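You operate a simulated robot arm through the tools that you are given. There is no shell and no other tool.

Carry out the task below with a simulated robot arm. There is one attempt and no reset: what you move stays moved.

TASK
Wipe the glue smear off the press pad with the green-topped sponge.
Fine: heat dial off first; swing the head clear for it and back over the pad after; put the sponge back; the time slider stays. What is to be rubbed or washed off counts as gone when no trace of it is left.

Only the result counts: the job must be done as asked and must still hold three seconds after the hand-in. Knocking over, shifting, dropping, spilling or breaking anything else fails it.

THE ROBOT
A 6-joint arm with a two-finger gripper, fixed in place. Base frame: the origin is at the foot of the arm, x ahead of it, y to its left, z up; the work surface is at about z = 840. Readings come in mm, rad, newtons and seconds.
Its first joint turns from -2.897 to 2.897 rad. Payload 2.45 kg.
Tool frame: the origin (TCP) lies between the finger pads and is the grasp point; the fingertips stand 20 mm ahead of it; z points along the fingers, y is the line along which they close. The gripper opens to 140 mm. The gripper's body begins 168 mm behind the TCP.
Orientation is that of the tool frame in the base frame, as a unit quaternion [x, y, z, w]. With the fingers straight down and closing along the base's y, the tool's x points along the base's -x, its y along +y and its z along -z.

THE INTERFACE
- The arm moves only by the tool drive_tool. Its argument "moves" is a list that holds one entry, the list of rows, each a list of 6 numbers: the shift along the tool's x, y, z in mm, then the turn, a rotation vector about the tool's x, y, z in rad. In form: [[[tx, ty, tz, ax, ay, az], ...]]. A call has 1 to 20 rows; each row shifts and turns the commanded pose from where the row before left it, along the tool's axes as they then stand. "hand" is the gripper command, from -1 (shut) to 1 (fully open), values between in proportion, set as the call begins (left out, the last holds). A row lasts 0.2 s, in which the tool goes at most 50 mm and 0.15 rad; a call with a longer step from one row to the next is refused whole, and so is a gripper value outside its range. A pose out of reach is approached as far as the arm can. The call stops where the force on the tool passes 70 N (or 10 N more than at its start, if that is more) or the arm is blocked; 0.2 s more then pass. Each finger travels about 45 mm/s and halts on what it meets, pressing with about 27 N; the grip force reading is that of the motor and also rises with nothing between the fingers. The clock runs only during rows and for 0.2 s after the last one: add rows that do not move to give the fingers time. It gives the time, the measured TCP pose, the force on the tool (base axes), the opening and the grip force at its end, in the units of the frame above (readings bear some noise), with the torque about the TCP (base axes, N m) and any sound that the robot's microphone picked up.
- Cameras (640 x 400 px; columns grow to the right, rows downward): "scene" is fixed at [219.8, 651.2, 1491.1]; the picture's right is [-0.55, -0.83, 0.00], its down [-0.44, 0.29, -0.85] and it looks along [0.71, -0.47, -0.52] (base axes); focal length 356 px, centre (320, 200). "wrist" rides on the gripper at [78, 11, -209] in the tool frame; the picture's right is [-0.14, 0.99, 0.00], its down [-0.92, -0.13, -0.37] and it looks along [-0.37, -0.05, 0.93] (tool axes); focal length 280 px, centre (320, 200). There is no depth. A picture from a camera that has moved, and an enlarged one, comes with that camera's place and axes in the base frame and with its lens.
- get_image(camera): a new picture of that camera. The clock stands still meanwhile.
- zoom(camera, box): a new picture of the part [left, top, right, bottom] of that camera's present view, enlarged. The clock stands still meanwhile.
- hand_in(): hands the job in; it is judged then, once.

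Nothing tells you positions but the pictures and the camera data. Unless the task says otherwise, let go and move clear before handing in.

The tools are called after ">>>" as a command line: name --argument value ..., lists and objects as JSON in quotes. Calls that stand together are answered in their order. drive_tool: Moves the arm, as the interface text tells. Its arguments: {"type":"object","properties":{"moves":{"type":"array","items":{"type":"array","items":{"type":"array","items":{"type":"number"}}}},"hand":{"type":"number"}},"required":["moves"]} The other tools are called the same way: get_image (camera) takes a picture; zoom (camera, box) takes an enlarged picture of a part of a camera's view; hand_in () hands the job in.

At the start:

```text
time_s: 0.0
position: [668.2, 247.7, 1184.8]
tcp_rot: [0.0, 1.0, -0.001, 0.0]
wrist_force: [-0.1, 1.3, -0.3]
wrist_torque: [0.01, 0.01, -0.01]
opening: 139.9
grasp_force: 0.1
```

scene: 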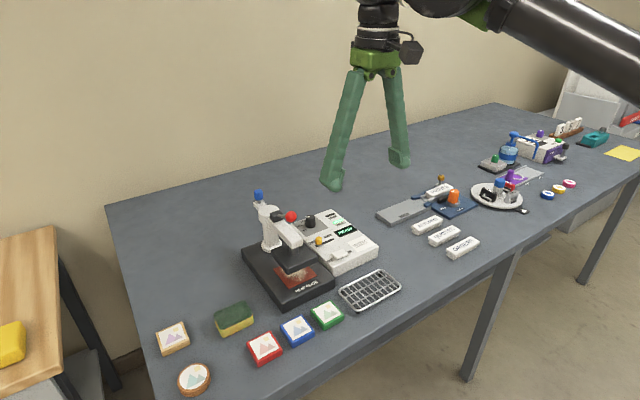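
wrist: 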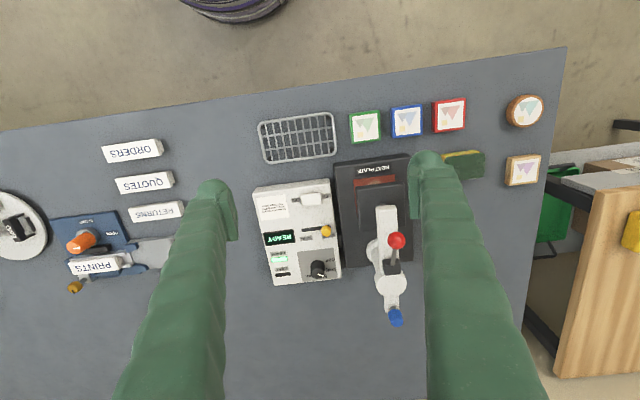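

I see a heat press with a swing head (red and blue knobs), a control box with a dial and slider beside it, and a green-topped sponge near the table's left end. I'll look closer before moving.

>>> zoom --camera "scene" --box '[220, 180, 400, 310]'

>>> zoom --camera "wrist" --box '[240, 140, 440, 340]'

>>> zoom --camera "scene" --box '[140, 280, 360, 400]'

```text
3.08 times, centred on (310, 245) of scene
camera zoom: at [219.8, 651.2, 1491.1], right [-0.55, -0.83, 0.0], down [-0.44, 0.29, -0.85], along [0.71, -0.47, -0.52], focal length 1096 px, centre (351, 62)
```

zoom: 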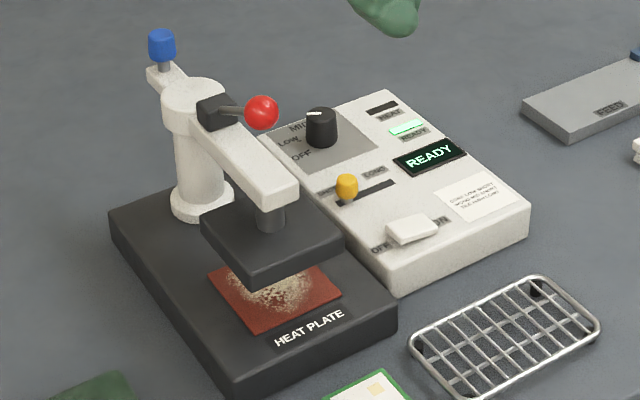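

```text
2.00 times, centred on (340, 240) of wrist
camera zoom: at [588.5, 259.1, 1393.0], right [0.14, 0.99, 0.0], down [0.92, -0.13, 0.37], along [0.37, -0.05, -0.93], focal length 561 px, centre (280, 120)
```

zoom: 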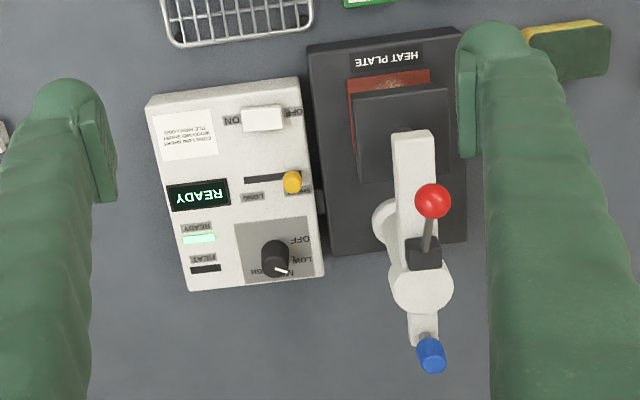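

```text
2.91 times, centred on (250, 340) of scene
camera zoom: at [219.8, 651.2, 1491.1], right [-0.55, -0.83, 0.0], down [-0.44, 0.29, -0.85], along [0.71, -0.47, -0.52], focal length 1036 px, centre (524, -207)
```

zoom: 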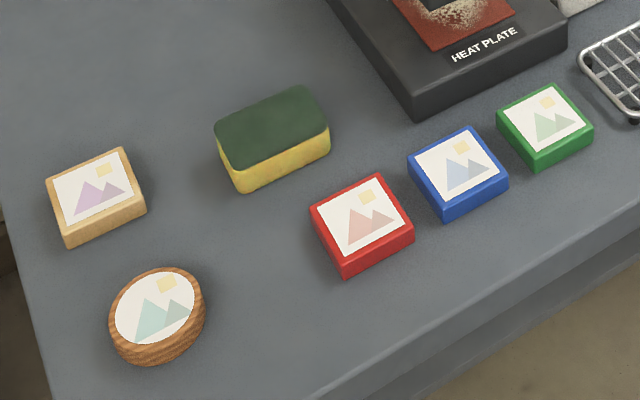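

The cameras put the dial at about (911, 208, 925), the blue knob at about (985, 338, 1008) and the red ball at about (808, 340, 1040). I'll move above the dial and partly close the gripper for a closer look.

>>> drive_tool --moves '[[[-40, -6.7, 14, 0, 0, 0], [-40, -6.7, 14, 0, 0, 0], [-40, -6.7, 14, 0, 0, 0], [-40, -6.7, 14, 0, 0, 0], [-40, -6.7, 14, 0, 0, 0], [-40, -6.7, 14, 0, 0, 0], [0, 0, 0, 0, 0, 0]]]' --hand -0.2

>>> get_image --camera "wrist"

>>> get_image --camera "scene"

```text
time_s: 1.6
position: [908.9, 208.6, 1102.6]
tcp_rot: [0.001, 1.0, 0.0, -0.001]
wrist_force: [0.5, 0.5, 0.5]
wrist_torque: [0.01, -0.02, -0.06]
opening: 56.1
grasp_force: 0.1
```

```text
taken
camera wrist: at [829.9, 220.2, 1309.3], right [0.14, 0.99, 0.0], down [0.92, -0.13, 0.37], along [0.37, -0.05, -0.93], focal length 280 px, centre (320, 200)
```

wrist: 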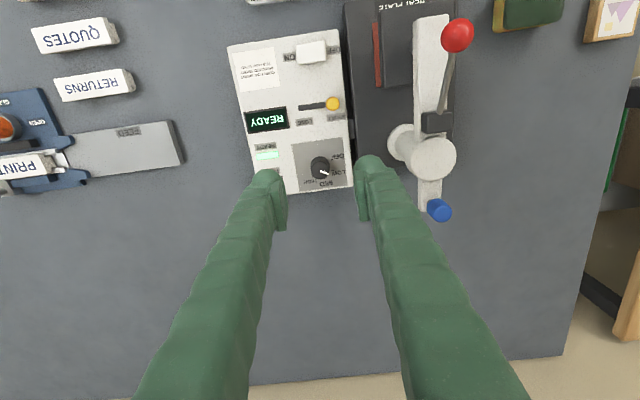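

```text
taken
```

scene: 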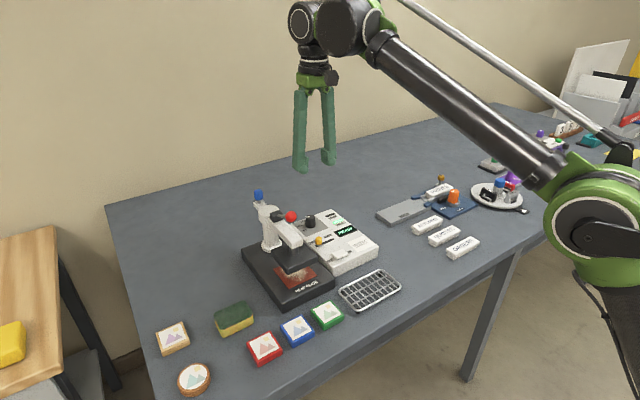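

>>> zoom --camera "wrist" --box '[220, 110, 420, 235]'

>>> zoom --camera "scene" --box '[240, 180, 360, 260]'

```text
3.20 times, centred on (320, 172) of wrist
camera zoom: at [829.9, 220.2, 1309.3], right [0.14, 0.99, 0.0], down [0.92, -0.13, 0.37], along [0.37, -0.05, -0.93], focal length 897 px, centre (320, 288)
```

zoom: 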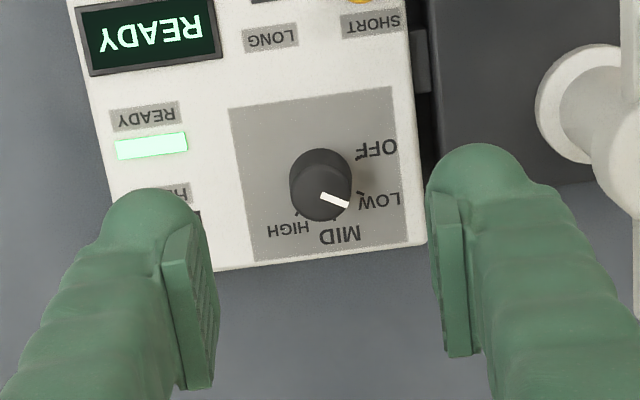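

```text
5.00 times, centred on (300, 220) of scene
camera zoom: at [219.8, 651.2, 1491.1], right [-0.55, -0.83, 0.0], down [-0.44, 0.29, -0.85], along [0.71, -0.47, -0.52], focal length 1781 px, centre (420, 100)
```

zoom: 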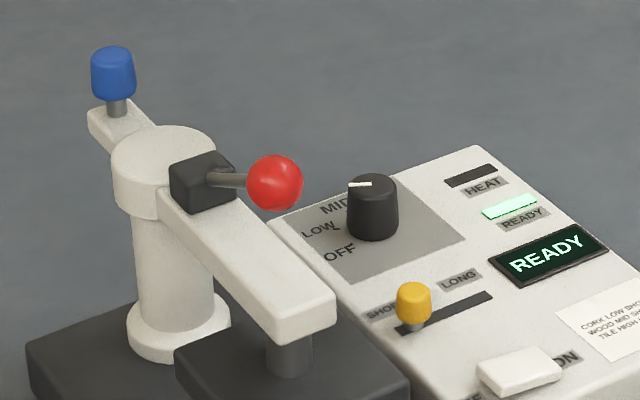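

The rays agree on the dial top at about (944, 203, 910), and the pointer is on LOW. I'll come down above the dial, then look again.

>>> drive_tool --moves '[[[-35, -5.6, 0, 0, 0, 0], [0, 0, 45, 0, 0, 0], [0, 0, 45, 0, 0, 0], [0, 0, 45, 0, 0, 0], [0, 0, 0, 0, 0, 0]]]'

>>> get_image --camera "wrist"

>>> zoom --camera "scene" --box '[240, 180, 360, 260]'

```text
time_s: 2.8
position: [944.6, 202.3, 965.5]
tcp_rot: [0.0, 1.0, 0.001, 0.0]
wrist_force: [0.1, -0.2, 0.7]
wrist_torque: [0.02, -0.03, 0.02]
opening: 56.2
grasp_force: 0.0
```

```text
taken
camera wrist: at [864.0, 213.7, 1173.1], right [0.14, 0.99, 0.0], down [0.92, -0.13, 0.37], along [0.36, -0.05, -0.93], focal length 280 px, centre (320, 200)
```

wrist: 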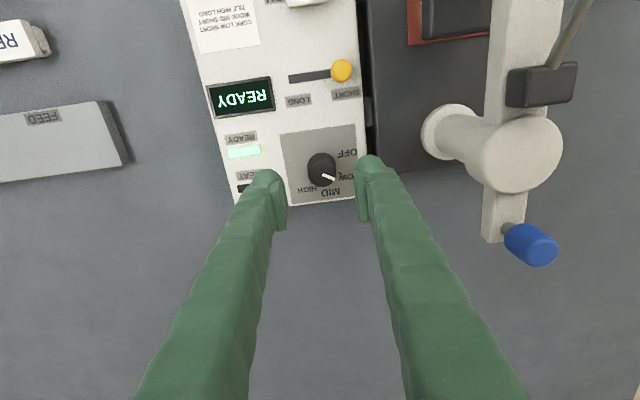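

```text
5.00 times, centred on (300, 220) of scene
camera zoom: at [219.8, 651.2, 1491.1], right [-0.55, -0.83, 0.0], down [-0.44, 0.29, -0.85], along [0.71, -0.47, -0.52], focal length 1781 px, centre (420, 100)
```

zoom: 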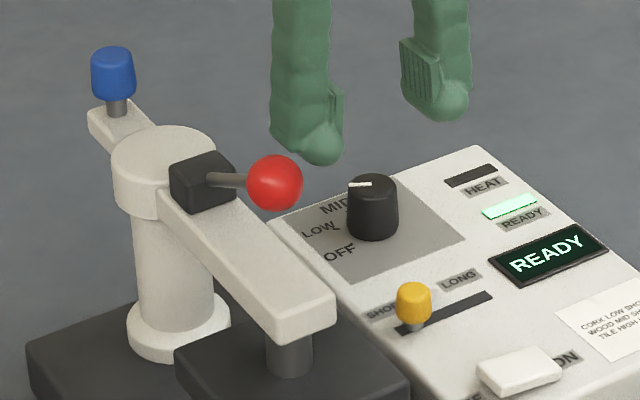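

The gripper is centred over the dial. I'll descend until the fingertips are just above the panel and close on the knob.

>>> drive_tool --moves '[[[0, 1.5, 20, 0, 0, 0], [0, 0, 20, 0, 0, 0], [0, 0, 14, 0, 0, 0], [0, 0, 0, 0, 0, 0]]]'

>>> zoom --camera "scene" --box '[240, 180, 360, 260]'

>>> get_image --camera "wrist"

```text
time_s: 3.8
position: [943.0, 204.4, 912.8]
tcp_rot: [0.0, 1.0, -0.001, 0.0]
wrist_force: [-0.1, 0.8, 0.1]
wrist_torque: [0.01, -0.02, 0.02]
opening: 55.9
grasp_force: 0.1
```

```text
5.00 times, centred on (300, 220) of scene
camera zoom: at [219.8, 651.2, 1491.1], right [-0.55, -0.83, 0.0], down [-0.44, 0.29, -0.85], along [0.71, -0.47, -0.52], focal length 1781 px, centre (420, 100)
```

zoom: 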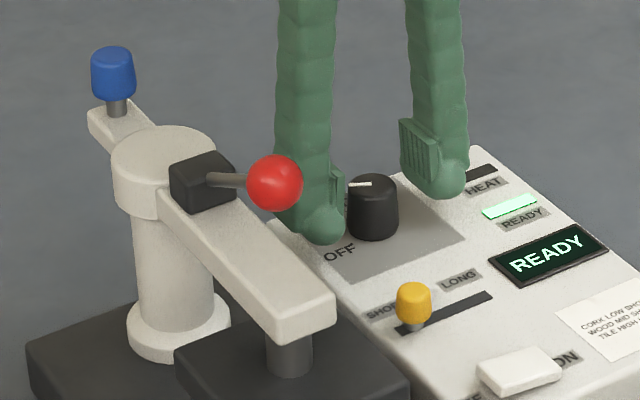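

```text
taken
camera wrist: at [863.7, 214.8, 1120.2], right [0.14, 0.99, 0.0], down [0.92, -0.13, 0.37], along [0.36, -0.05, -0.93], focal length 280 px, centre (320, 200)
```

wrist: 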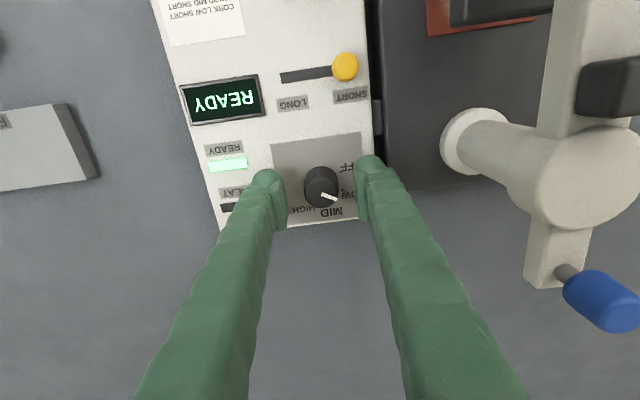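

The knob sits between the fingers; lowering slightly more and closing.

>>> drive_tool --moves '[[[0, 0, 3, 0, 0, 0], [0, 0, 0, 0, 0, 0], [0, 0, 0, 0, 0, 0], [0, 0, 0, 0, 0, 0], [0, 0, 0, 0, 0, 0]]]' --hand -1

>>> zoom --camera "wrist" --box '[240, 130, 400, 230]'

```text
time_s: 5.0
position: [944.4, 205.2, 908.3]
tcp_rot: [0.0, 1.0, 0.001, 0.0]
wrist_force: [-0.9, 9.7, -2.0]
wrist_torque: [0.17, 0.04, -0.02]
opening: 27.5
grasp_force: 45.5
```

```text
4.00 times, centred on (320, 180) of wrist
camera zoom: at [863.5, 215.8, 1116.9], right [0.14, 0.99, 0.0], down [0.92, -0.13, 0.37], along [0.36, -0.05, -0.93], focal length 1122 px, centre (320, 280)
```

zoom: 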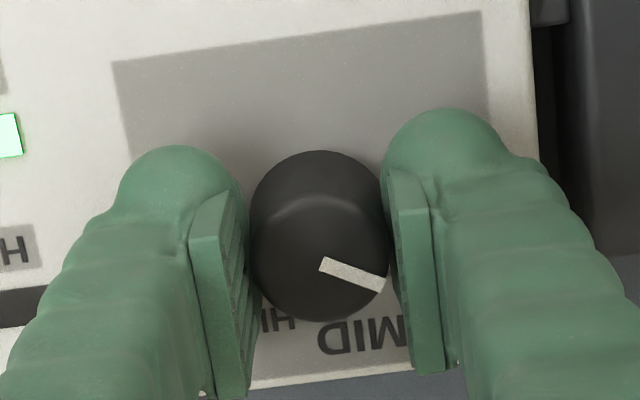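

Gripped (27.5 mm), with a small side load. I'll ease +1.5 mm in y and turn the knob counterclockwise toward OFF.

>>> drive_tool --moves '[[[0, 1.2, 0, 0, 0, 0], [0, 0, 0, 0, 0, -0.13], [0, 0, 0, 0, 0, -0.13], [0, 0, 0, 0, 0, -0.13], [0, 0, 0, 0, 0, -0.13], [0, 0, 0, 0, 0, -0.13], [0, 0, 0, 0, 0, -0.13], [0, 0, 0, 0, 0, 0]]]'

>>> zoom --camera "wrist" --box '[240, 130, 400, 230]'

>>> zoom --camera "scene" --box '[240, 180, 360, 260]'

```text
time_s: 6.8
position: [942.3, 205.4, 909.6]
tcp_rot: [-0.381, 0.925, 0.0, 0.0]
wrist_force: [-4.9, 7.0, -1.2]
wrist_torque: [0.0, 0.16, 0.0]
opening: 27.5
grasp_force: 45.0
```

```text
4.00 times, centred on (320, 180) of wrist
camera zoom: at [878.4, 158.3, 1116.9], right [-0.6, 0.8, 0.0], down [0.74, 0.56, 0.37], along [0.29, 0.22, -0.93], focal length 1122 px, centre (320, 280)
```

zoom: 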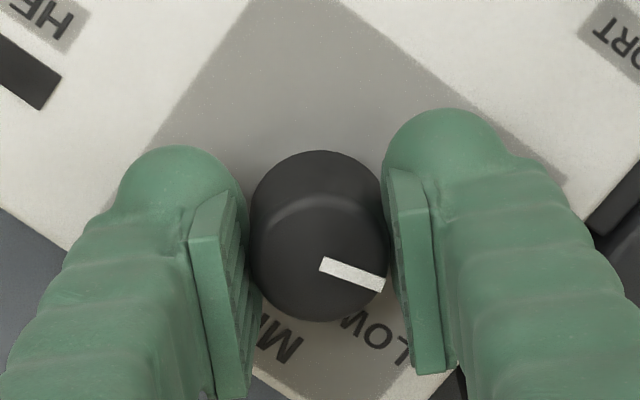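

```text
5.00 times, centred on (300, 220) of scene
camera zoom: at [219.8, 651.2, 1491.1], right [-0.55, -0.83, 0.0], down [-0.44, 0.29, -0.85], along [0.71, -0.47, -0.52], focal length 1781 px, centre (420, 100)
```

zoom: 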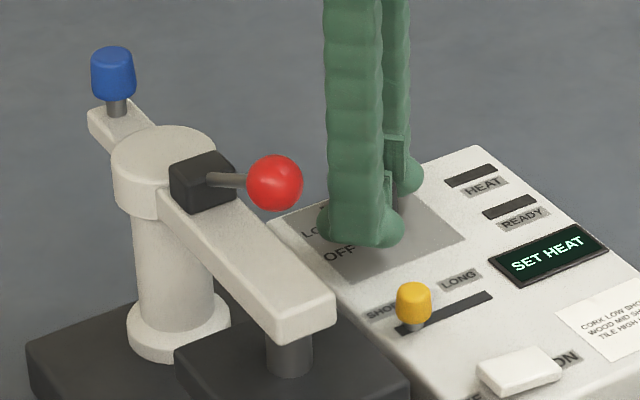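

The display now reads "SET HEAT" and the ready light went out, so the heat appears off. I'll release and rise to check the pointer.

>>> drive_tool --moves '[[[0, 0, 0, 0, 0, 0], [0, 0, 0, 0, 0, 0], [0, 0, -20, 0, 0, 0], [0, 0, -45, 0, 0, 0], [0, 0, -45, 0, 0, 0], [0, 0, -45, 0, 0, 0], [0, 0, -45, 0, 0, 0], [0, 0, 0, 0, 0, 0]]]' --hand -0.2

>>> get_image --camera "wrist"

>>> zoom --camera "scene" --box '[240, 180, 360, 260]'

```text
time_s: 8.6
position: [943.2, 204.9, 1108.2]
tcp_rot: [-0.38, 0.925, 0.001, 0.001]
wrist_force: [-0.7, 0.3, -0.7]
wrist_torque: [0.0, 0.0, -0.02]
opening: 55.6
grasp_force: 0.1
```

```text
taken
camera wrist: at [878.3, 157.2, 1316.8], right [-0.6, 0.8, 0.0], down [0.74, 0.56, 0.37], along [0.3, 0.22, -0.93], focal length 280 px, centre (320, 200)
```

wrist: 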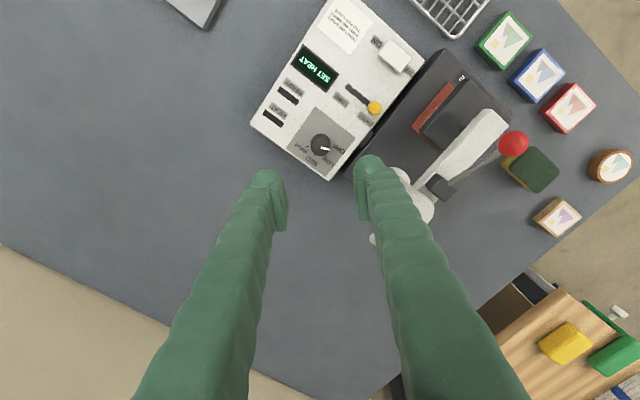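

```text
5.00 times, centred on (300, 220) of scene
camera zoom: at [219.8, 651.2, 1491.1], right [-0.55, -0.83, 0.0], down [-0.44, 0.29, -0.85], along [0.71, -0.47, -0.52], focal length 1781 px, centre (420, 100)
```

zoom: 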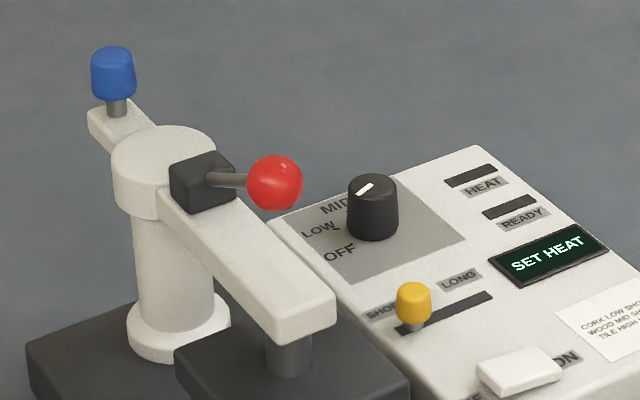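

>>> zoom --camera "wrist" --box '[260, 90, 400, 190]'

>>> zoom --camera "scene" --box '[225, 180, 345, 310]'

```text
4.00 times, centred on (330, 140) of wrist
camera zoom: at [878.3, 157.2, 1316.8], right [-0.6, 0.8, 0.0], down [0.74, 0.56, 0.37], along [0.3, 0.22, -0.93], focal length 1122 px, centre (280, 440)
```

zoom: 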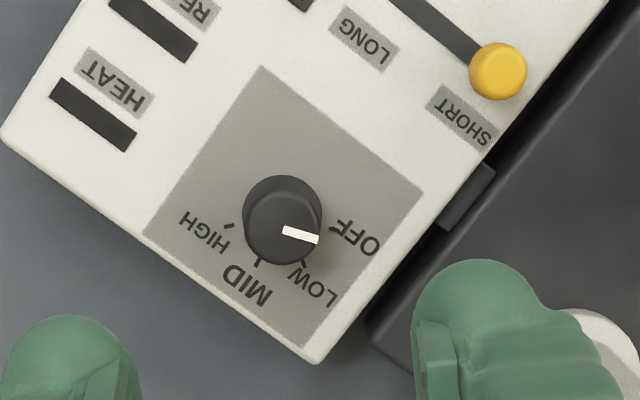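

```text
3.08 times, centred on (285, 245) of scene
camera zoom: at [219.8, 651.2, 1491.1], right [-0.55, -0.83, 0.0], down [-0.44, 0.29, -0.85], along [0.71, -0.47, -0.52], focal length 1096 px, centre (428, 62)
```

zoom: 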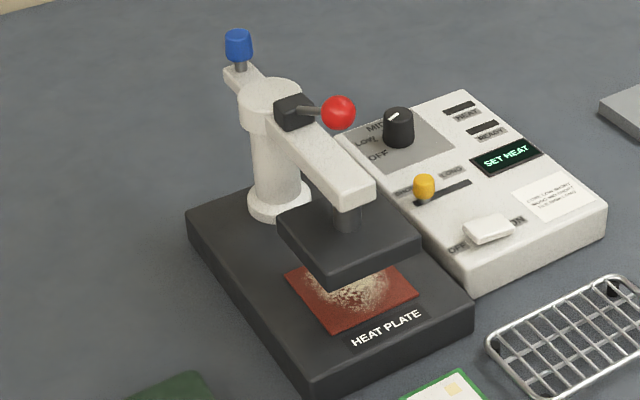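

The pointer lines up with the OFF tick. Next I'll rotate back, rise and look straight down on the press to plan the head swing.

>>> drive_tool --moves '[[[0, 0, -10, 0, 0, 0.13], [0, 0, -10, 0, 0, 0.13], [0, 0, -10, 0, 0, 0.13], [0, 0, -10, 0, 0, 0.13], [0, 0, -10, 0, 0, 0.13], [0, 0, -10, 0, 0, 0.13], [35, 34, 0, 0, 0, 0], [35, 34, 0, 0, 0, 0], [35, 34, 0, 0, 0, 0], [35, 34, 0, 0, 0, 0], [0, 0, 0, 0, 0, 0]]]'

>>> get_image --camera "wrist"

>>> zoom --camera "wrist" --box '[220, 80, 460, 230]'

>>> get_image --camera "scene"

```text
time_s: 11.0
position: [778.5, 336.3, 1146.7]
tcp_rot: [0.0, 1.0, 0.0, 0.0]
wrist_force: [-0.1, 0.3, 0.3]
wrist_torque: [-0.03, 0.03, 0.0]
opening: 56.0
grasp_force: 0.0
out of reach, approached as far as the arm can: row 3, 4, 5, 6
```

```text
taken
camera wrist: at [699.2, 346.7, 1354.1], right [0.14, 0.99, 0.0], down [0.92, -0.13, 0.37], along [0.37, -0.05, -0.93], focal length 280 px, centre (320, 200)
```

wrist: 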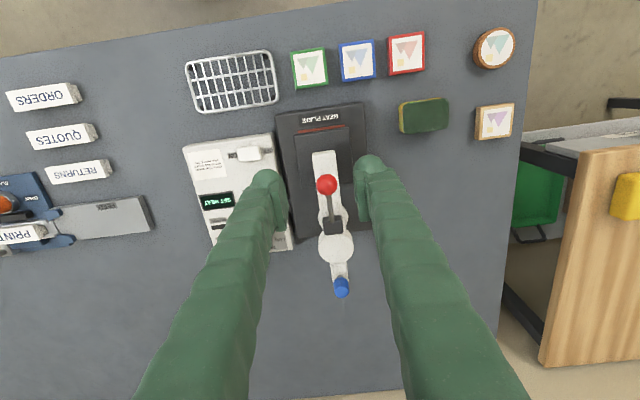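

```text
2.67 times, centred on (340, 155) of wrist
camera zoom: at [699.2, 346.7, 1354.1], right [0.14, 0.99, 0.0], down [0.92, -0.13, 0.37], along [0.37, -0.05, -0.93], focal length 748 px, centre (267, 320)
```

zoom: 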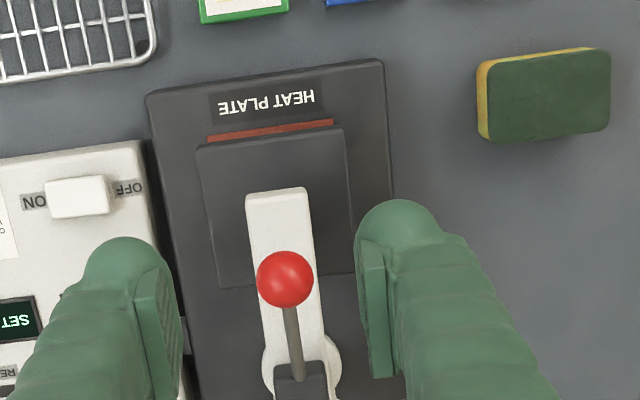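

```text
taken
```

scene: 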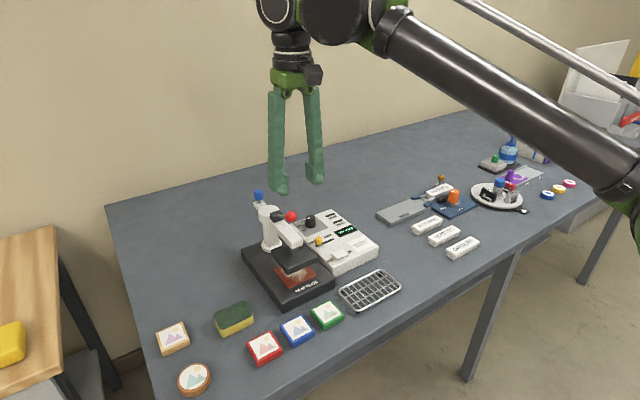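

Estimates: pivot at about (925, 341), arm bar spanning x 778–925 with its top near z 990, head plate top near 935, pad centre about (803, 340), sponge about (768, 513). I'll straddle the arm bar loosely, fingers either side and ball between them, at x≈825.

>>> drive_tool --moves '[[[-23, 2, 0, 0, 0, 0], [-23, 2, 0, 0, 0, 0], [0, 0, 35, 0, 0, 0], [0, 0, 35, 0, 0, 0], [0, 0, 0, 0, 0, 0]]]' --hand 0.0

>>> get_image --camera "wrist"

>>> zoom --camera "scene" --box '[225, 160, 345, 290]'

```text
time_s: 12.2
position: [823.9, 338.2, 1077.2]
tcp_rot: [0.001, 1.0, 0.001, -0.001]
wrist_force: [-0.2, 0.8, 0.2]
wrist_torque: [-0.01, 0.03, -0.01]
opening: 69.9
grasp_force: 0.0
```

```text
taken
camera wrist: at [744.9, 350.2, 1284.5], right [0.14, 0.99, 0.0], down [0.92, -0.13, 0.37], along [0.36, -0.05, -0.93], focal length 280 px, centre (320, 200)
```

wrist: 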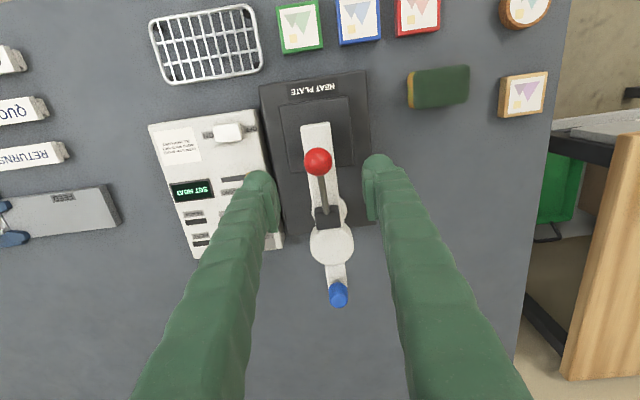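

```text
3.08 times, centred on (285, 225) of scene
camera zoom: at [219.8, 651.2, 1491.1], right [-0.55, -0.83, 0.0], down [-0.44, 0.29, -0.85], along [0.71, -0.47, -0.52], focal length 1096 px, centre (428, 123)
```

zoom: 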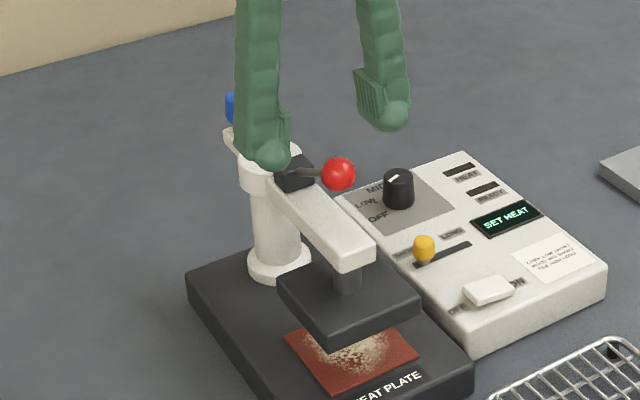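

Aligned with the arm; I'll lower around it.

>>> drive_tool --moves '[[[0, 2, 30, 0, 0, 0], [0, 0, 30, 0, 0, 0], [0, 0, 20, 0, 0, 0], [0, 0, 15, 0, 0, 0], [0, 0, 0, 0, 0, 0]]]'

>>> get_image --camera "wrist"

>>> zoom --camera "scene" --box '[225, 160, 345, 290]'

```text
time_s: 13.4
position: [825.1, 341.5, 980.2]
tcp_rot: [-0.001, 1.0, 0.0, 0.0]
wrist_force: [0.2, -0.1, 0.4]
wrist_torque: [-0.01, -0.01, 0.05]
opening: 69.7
grasp_force: 0.1
```

```text
taken
camera wrist: at [744.7, 352.7, 1189.4], right [0.14, 0.99, 0.0], down [0.92, -0.13, 0.37], along [0.37, -0.05, -0.93], focal length 280 px, centre (320, 200)
```

wrist: 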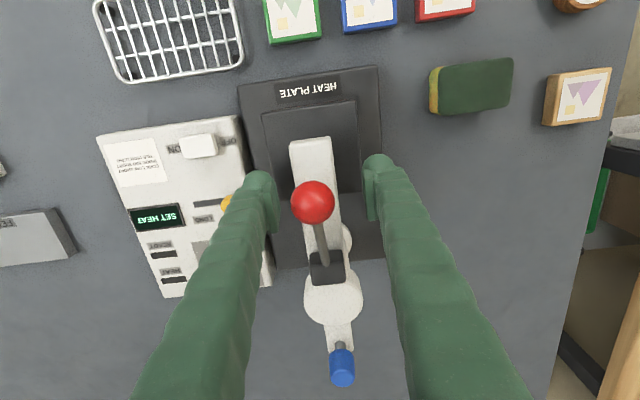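

```text
3.08 times, centred on (285, 225) of scene
camera zoom: at [219.8, 651.2, 1491.1], right [-0.55, -0.83, 0.0], down [-0.44, 0.29, -0.85], along [0.71, -0.47, -0.52], focal length 1096 px, centre (428, 123)
```

zoom: 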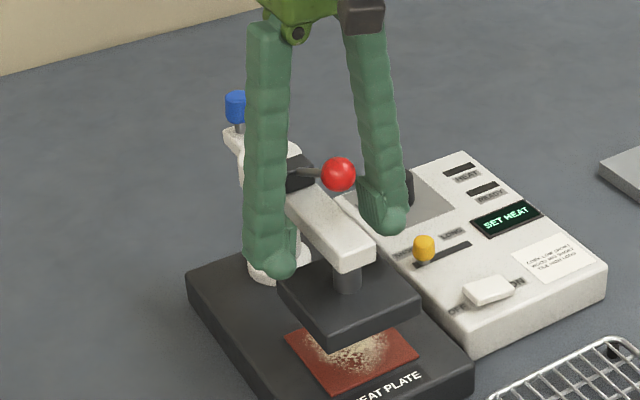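

The fingers straddle the arm cleanly. I'll narrow the gap and try a small swing toward +y, following the arc about the pivot.

>>> drive_tool --moves '[[[0, 0, 0, 0, 0, 0], [0, 0, 0, 0, 0, 0], [-0.84, 13, 0, 0, 0, 0.13], [-0.84, 13, 0, 0, 0, 0.13], [0, 0, 0, 0, 0, 0]]]' --hand -0.4

>>> get_image --camera "wrist"

>>> zoom --camera "scene" --box '[225, 160, 345, 290]'

```text
time_s: 14.6
position: [827.4, 368.9, 981.3]
tcp_rot: [0.131, 0.991, 0.0, 0.0]
wrist_force: [-1.4, -0.7, 0.5]
wrist_torque: [0.0, -0.01, 0.0]
opening: 42.1
grasp_force: 0.1
```

```text
taken
camera wrist: at [753.5, 398.6, 1189.3], right [0.39, 0.92, 0.0], down [0.86, -0.36, 0.37], along [0.34, -0.14, -0.93], focal length 280 px, centre (320, 200)
```

wrist: 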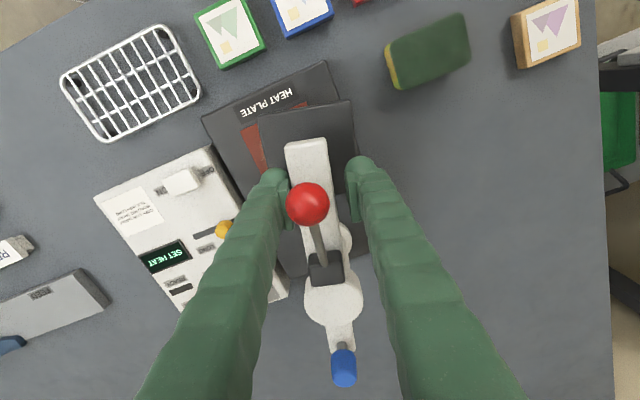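

```text
3.08 times, centred on (285, 225) of scene
camera zoom: at [219.8, 651.2, 1491.1], right [-0.55, -0.83, 0.0], down [-0.44, 0.29, -0.85], along [0.71, -0.47, -0.52], focal length 1096 px, centre (428, 123)
```

zoom: 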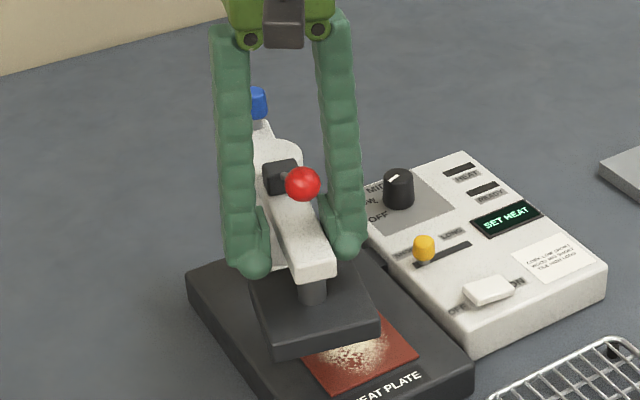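

The head swings freely with the arm. Continuing the arc.

>>> drive_tool --moves '[[[-0.84, 13, 0, 0, 0, 0.13], [-0.84, 13, 0, 0, 0, 0.13], [-0.84, 13, 0, 0, 0, 0.13], [-0.84, 13, 0, 0, 0, 0.13], [-0.84, 13, 0, 0, 0, 0.13], [-0.84, 13, 0, 0, 0, 0.13], [0, 0, 0, 0, 0, 0]]]'

>>> get_image --camera "wrist"

>>> get_image --camera "scene"

```text
time_s: 16.2
position: [872.5, 427.9, 981.6]
tcp_rot: [0.497, 0.868, 0.0, -0.001]
wrist_force: [-0.4, -0.2, 0.4]
wrist_torque: [-0.02, 0.02, 0.05]
opening: 41.8
grasp_force: 0.0
```

```text
taken
camera wrist: at [841.5, 501.2, 1189.7], right [0.92, 0.38, 0.0], down [0.35, -0.86, 0.37], along [0.14, -0.34, -0.93], focal length 280 px, centre (320, 200)
```

wrist: 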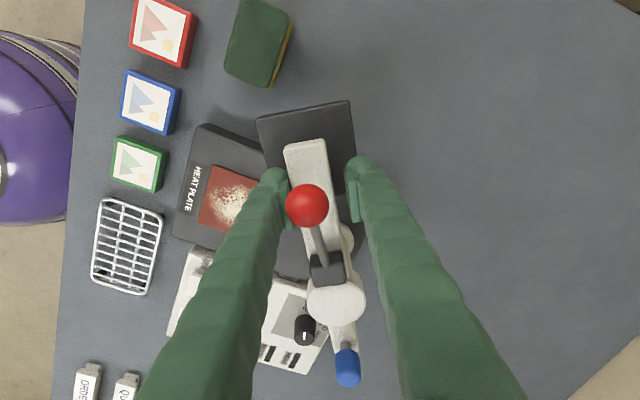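

```text
taken
```

scene: 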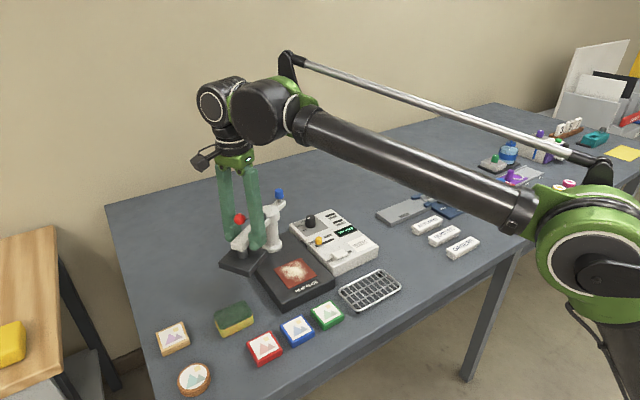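

The pad is nearly clear. I'll try a bit more swing for clearance.

>>> drive_tool --moves '[[[-0.84, 13, 0, 0, 0, 0.13], [-0.84, 13, 0, 0, 0, 0.13], [0, 0, 0, 0, 0, 0]]]'

>>> get_image --camera "wrist"

```text
time_s: 17.0
position: [895.9, 438.4, 981.4]
tcp_rot: [0.606, 0.795, 0.001, 0.0]
wrist_force: [-0.2, -0.2, -0.3]
wrist_torque: [0.01, -0.02, -0.03]
opening: 42.1
grasp_force: 0.1
```

```text
taken
camera wrist: at [885.7, 516.8, 1189.4], right [0.99, 0.13, 0.0], down [0.12, -0.92, 0.37], along [0.05, -0.37, -0.93], focal length 280 px, centre (320, 200)
```

wrist: 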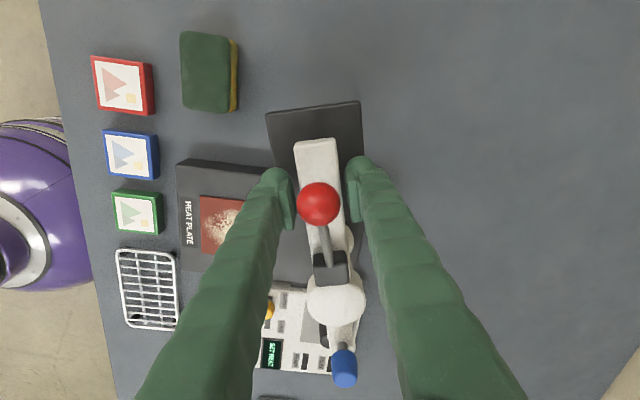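

The head is about 75° clear. I'll open up and lift off carefully, since reach shrinks with height.

>>> drive_tool --moves '[[[0, 0, 0, 0, 0, 0], [0, -5, 0, 0, 0, 0], [0, 0, 0, 0, 0, 0], [0, 0, -20, 0, 0, 0], [0, 0, -20, 0, 0, 0], [0, 0, -20, 0, 0, 0], [0, 0, 0, 0, 0, 0]]]' --hand 0.0

>>> get_image --camera "wrist"

>>> zoom --camera "scene" --box '[190, 120, 350, 310]'

```text
time_s: 18.6
position: [892.9, 436.7, 1040.9]
tcp_rot: [0.605, 0.796, 0.001, -0.001]
wrist_force: [0.9, 0.2, 0.1]
wrist_torque: [-0.02, 0.03, 0.0]
opening: 69.9
grasp_force: 0.0
```

```text
taken
camera wrist: at [881.2, 515.7, 1249.5], right [0.99, 0.13, 0.0], down [0.12, -0.92, 0.37], along [0.05, -0.36, -0.93], focal length 280 px, centre (320, 200)
```

wrist: 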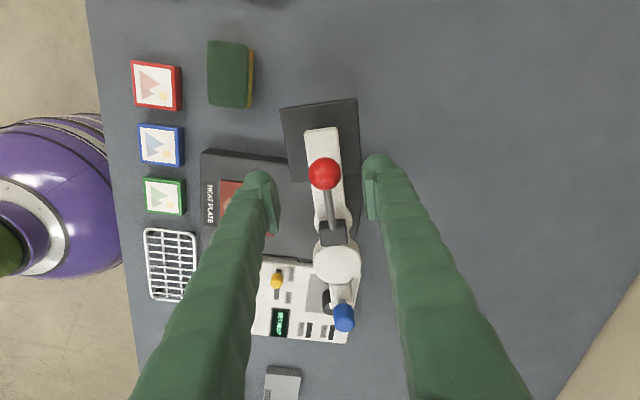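

```text
2.11 times, centred on (270, 215) of scene
camera zoom: at [219.8, 651.2, 1491.1], right [-0.55, -0.83, 0.0], down [-0.44, 0.29, -0.85], along [0.71, -0.47, -0.52], focal length 750 px, centre (425, 168)
```

zoom: 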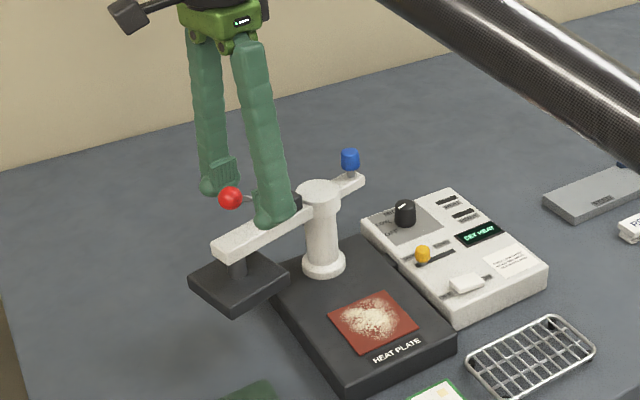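

>>> drive_tool --moves '[[[0, 0, -20, 0, 0, 0], [0, 0, -20, 0, 0, 0], [0, 0, 0, 0, 0, 0]]]'

>>> get_image --camera "wrist"

```text
time_s: 19.4
position: [892.6, 437.2, 1082.4]
tcp_rot: [0.606, 0.796, 0.0, 0.0]
wrist_force: [0.8, 0.4, -0.5]
wrist_torque: [-0.01, 0.01, -0.01]
opening: 70.1
grasp_force: 0.1
```

```text
taken
camera wrist: at [881.3, 515.9, 1289.3], right [0.99, 0.13, 0.0], down [0.12, -0.92, 0.37], along [0.05, -0.37, -0.93], focal length 280 px, centre (320, 200)
```

wrist: 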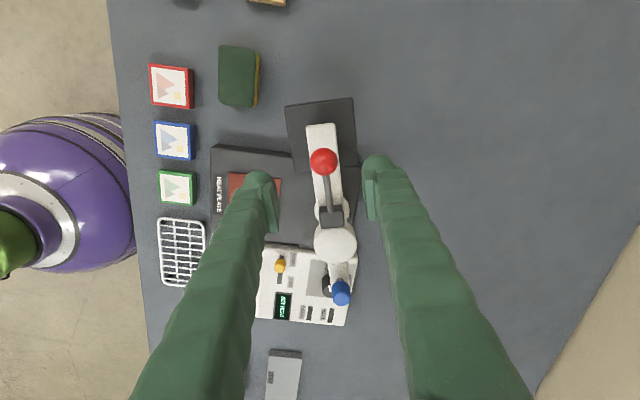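

The tips are just above the ball. I'll slide clear, rotate so the fingers close along x, and go over the sponge.

>>> drive_tool --moves '[[[0, -10, -10, 0, 0, 0], [0, -10, -10, 0, 0, 0], [0, -20, 0, 0, 0, 0.135], [0, -10, 0, 0, 0, 0.135], [27, -25, 0, 0, 0, 0], [27, -25, 0, 0, 0, 0], [27, -25, 10, 0, 0, 0], [0, 0, 40, 0, 0, 0], [0, 0, 40, 0, 0, 0], [0, 0, 0, 0, 0, 0]]]'

>>> get_image --camera "wrist"

>>> get_image --camera "scene"

```text
time_s: 21.6
position: [769.0, 505.3, 1010.3]
tcp_rot: [0.707, 0.707, 0.0, 0.0]
wrist_force: [0.4, 0.6, -0.6]
wrist_torque: [0.02, -0.01, 0.01]
opening: 70.0
grasp_force: 0.0
```

```text
taken
camera wrist: at [778.9, 584.3, 1218.7], right [0.99, -0.14, 0.0], down [-0.13, -0.92, 0.37], along [-0.05, -0.36, -0.93], focal length 280 px, centre (320, 200)
```

wrist: 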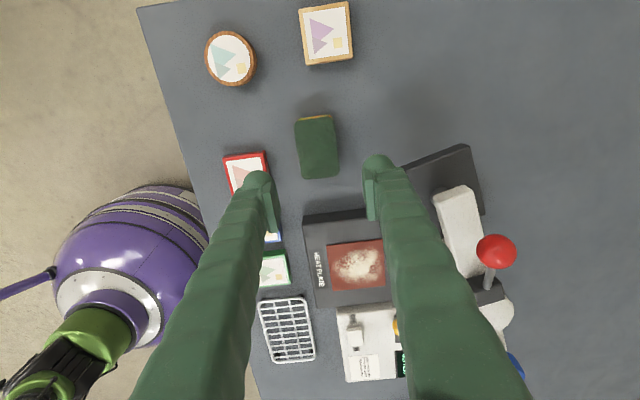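

```text
taken
```

scene: 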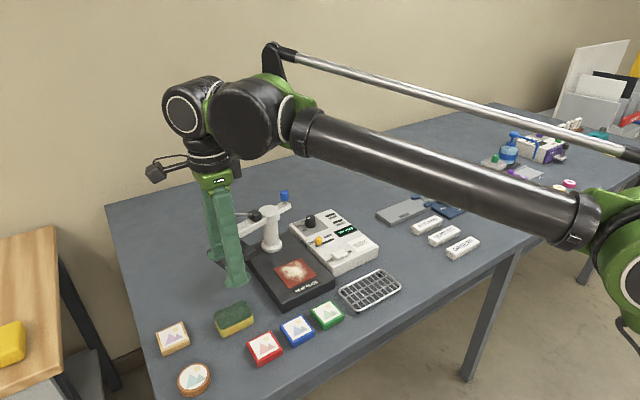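

The sponge centre is about (766, 516), roughly 50×75×32 mm. I'll centre and descend partway to verify.

>>> drive_tool --moves '[[[10.5, -3.3, 30, 0, 0, 0], [0, 0, 40, 0, 0, 0], [0, 0, 0, 0, 0, 0]]]'

>>> get_image --camera "wrist"

>>> zoom --camera "scene" --box '[140, 220, 320, 380]'

```text
time_s: 22.4
position: [765.5, 516.2, 940.6]
tcp_rot: [0.707, 0.707, 0.0, 0.0]
wrist_force: [-0.4, 0.4, 0.2]
wrist_torque: [0.0, 0.0, -0.01]
opening: 70.2
grasp_force: 0.0
```

```text
taken
camera wrist: at [775.8, 594.4, 1149.2], right [0.99, -0.14, 0.0], down [-0.13, -0.92, 0.37], along [-0.05, -0.36, -0.93], focal length 280 px, centre (320, 200)
```

wrist: 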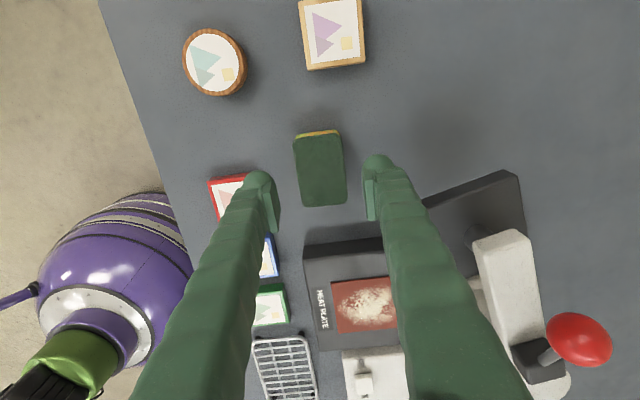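

```text
2.50 times, centred on (230, 300) of scene
camera zoom: at [219.8, 651.2, 1491.1], right [-0.55, -0.83, 0.0], down [-0.44, 0.29, -0.85], along [0.71, -0.47, -0.52], focal length 890 px, centre (545, -50)
```

zoom: 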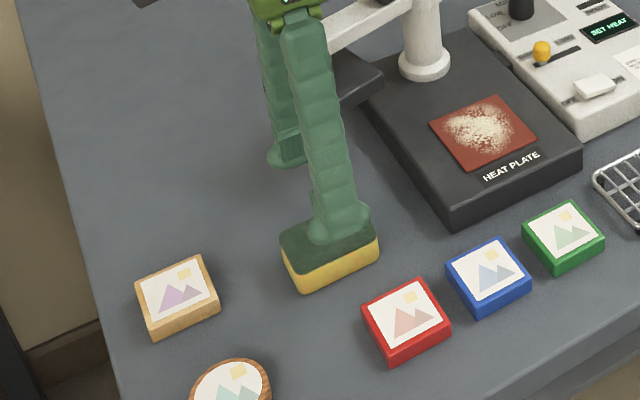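

Centred, with a slight 3° yaw to match the sponge. I'll descend so the tips stop about 12 mm above the table and grip.

>>> drive_tool --moves '[[[-1.5, 0, 30, 0, 0, 0.05], [0, 0, 25, 0, 0, 0], [0, 0, 13, 0, 0, 0], [0, 0, 0, 0, 0, 0]]]'

>>> get_image --camera "wrist"

>>> zoom --camera "scene" --box '[140, 220, 320, 380]'

```text
time_s: 23.4
position: [765.1, 515.2, 872.0]
tcp_rot: [0.724, 0.69, 0.0, 0.001]
wrist_force: [0.3, -0.5, 0.1]
wrist_torque: [-0.02, 0.0, 0.01]
opening: 70.2
grasp_force: 0.1
```

```text
taken
camera wrist: at [779.4, 592.8, 1080.7], right [0.98, -0.19, 0.0], down [-0.17, -0.91, 0.37], along [-0.07, -0.36, -0.93], focal length 280 px, centre (320, 200)
```

wrist: 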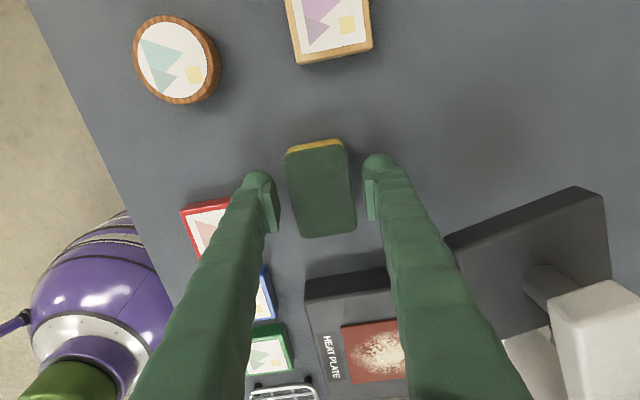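

```text
2.50 times, centred on (230, 300) of scene
camera zoom: at [219.8, 651.2, 1491.1], right [-0.55, -0.83, 0.0], down [-0.44, 0.29, -0.85], along [0.71, -0.47, -0.52], focal length 890 px, centre (545, -50)
```

zoom: 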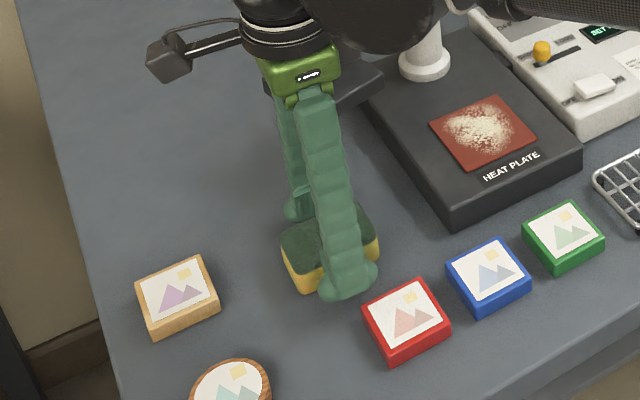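

>>> drive_tool --moves '[[[0, 0, 0, 0, 0, 0], [0, 0, 0, 0, 0, 0], [0, 0, 0, 0, 0, 0], [0, 0, 0, 0, 0, 0]]]' --hand -1

>>> get_image --camera "wrist"

>>> zoom --camera "scene" --box '[140, 220, 320, 380]'

```text
time_s: 24.4
position: [765.3, 515.0, 872.1]
tcp_rot: [0.724, 0.689, 0.0, 0.0]
wrist_force: [-0.3, -0.5, -0.2]
wrist_torque: [-0.05, -0.01, -0.02]
opening: 46.1
grasp_force: 26.8
```

```text
taken
camera wrist: at [779.4, 592.8, 1080.9], right [0.98, -0.19, 0.0], down [-0.17, -0.91, 0.37], along [-0.07, -0.36, -0.93], focal length 280 px, centre (320, 200)
```

wrist: 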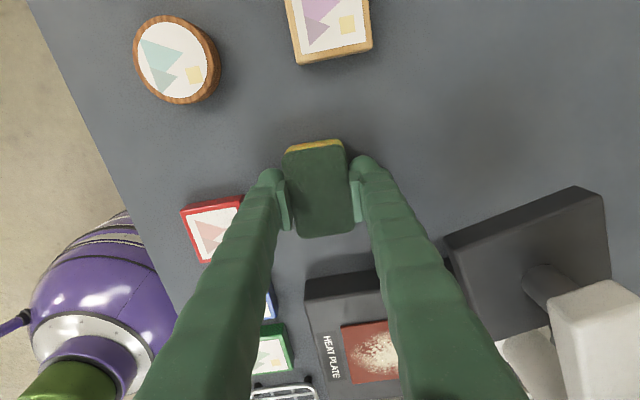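

```text
2.50 times, centred on (230, 300) of scene
camera zoom: at [219.8, 651.2, 1491.1], right [-0.55, -0.83, 0.0], down [-0.44, 0.29, -0.85], along [0.71, -0.47, -0.52], focal length 890 px, centre (545, -50)
```

zoom: 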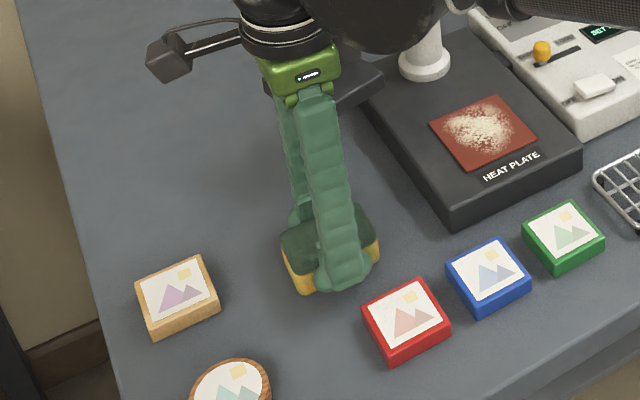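

Gripped at 46 mm. The pad centre triangulates to about (798, 341, 880). I'll lift, carry the sponge over and hover just above.

>>> drive_tool --moves '[[[0, 0, -40, 0, 0, 0], [0, 0, -45, 0, 0, 0], [0, 0, 0, 0, 0, -0.05], [-43.5, 8.3, 0, 0, 0, 0], [-43.5, 8.3, 0, 0, 0, 0], [-43.5, 8.3, 0, 0, 0, 0], [-43.5, 8.3, 0, 0, 0, 0], [0, 0, 30, 0, 0, 0], [0, 0, 0, 0, 0, 0]]]'

>>> get_image --camera "wrist"

>>> zoom --camera "scene" --box '[200, 170, 360, 320]'

```text
time_s: 26.4
position: [798.1, 340.5, 928.5]
tcp_rot: [0.707, 0.707, 0.0, 0.0]
wrist_force: [-0.4, -0.5, 0.8]
wrist_torque: [0.0, -0.01, -0.01]
opening: 45.9
grasp_force: 27.0
```

```text
taken
camera wrist: at [807.9, 418.4, 1136.1], right [0.99, -0.14, 0.0], down [-0.13, -0.92, 0.37], along [-0.05, -0.36, -0.93], focal length 280 px, centre (320, 200)
```

wrist: 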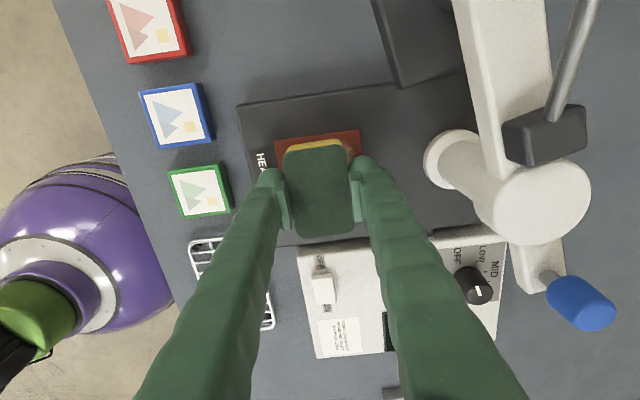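

```text
2.67 times, centred on (280, 245) of scene
camera zoom: at [219.8, 651.2, 1491.1], right [-0.55, -0.83, 0.0], down [-0.44, 0.29, -0.85], along [0.71, -0.47, -0.52], focal length 950 px, centre (427, 80)
```

zoom: 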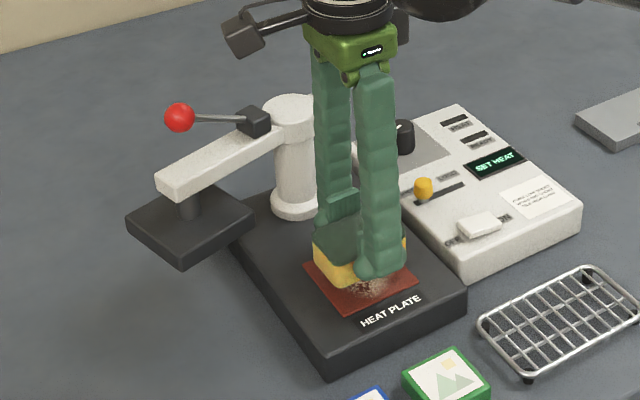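

Over the pad. Now I'll lower gently to find contact.

>>> drive_tool --moves '[[[0, 0, 4, 0, 0, 0], [0, 0, 4, 0, 0, 0], [0, 0, 4, 0, 0, 0], [0, 0, 2, 0, 0, 0], [0, 0, 0, 0, 0, 0]]]'

>>> zoom --camera "scene" --box '[240, 220, 340, 310]'

```text
time_s: 27.6
position: [798.3, 340.1, 914.4]
tcp_rot: [0.707, 0.707, 0.0, -0.001]
wrist_force: [-0.3, -0.4, -0.7]
wrist_torque: [0.02, -0.03, 0.02]
opening: 46.0
grasp_force: 27.2
```

```text
4.44 times, centred on (290, 265) of scene
camera zoom: at [219.8, 651.2, 1491.1], right [-0.55, -0.83, 0.0], down [-0.44, 0.29, -0.85], along [0.71, -0.47, -0.52], focal length 1583 px, centre (453, -89)
```

zoom: 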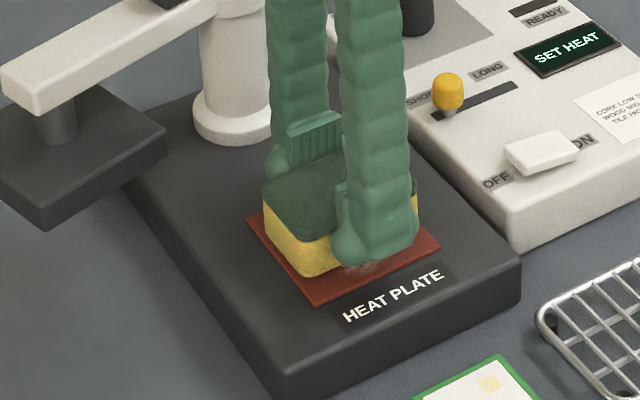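

>>> drive_tool --moves '[[[0, 0, 1.5, 0, 0, 0], [0, 0, 1.5, 0, 0, 0], [0, 0, 0, 0, 0, 0]]]'

>>> drive_tool --moves '[[[0, 0, 1, 0, 0, 0], [0, 0, 1, 0, 0, 0], [0, 0, 0, 0, 0, 0]]]'

```text
time_s: 28.4
position: [798.2, 341.0, 911.7]
tcp_rot: [0.707, 0.707, 0.0, -0.001]
wrist_force: [0.6, -0.9, -0.7]
wrist_torque: [0.01, -0.02, -0.01]
opening: 46.3
grasp_force: 26.7
```

```text
time_s: 29.2
position: [797.1, 341.0, 910.3]
tcp_rot: [0.707, 0.707, -0.001, -0.001]
wrist_force: [3.7, 1.5, 28.1]
wrist_torque: [-0.01, -0.06, -0.01]
opening: 45.8
grasp_force: 27.1
```

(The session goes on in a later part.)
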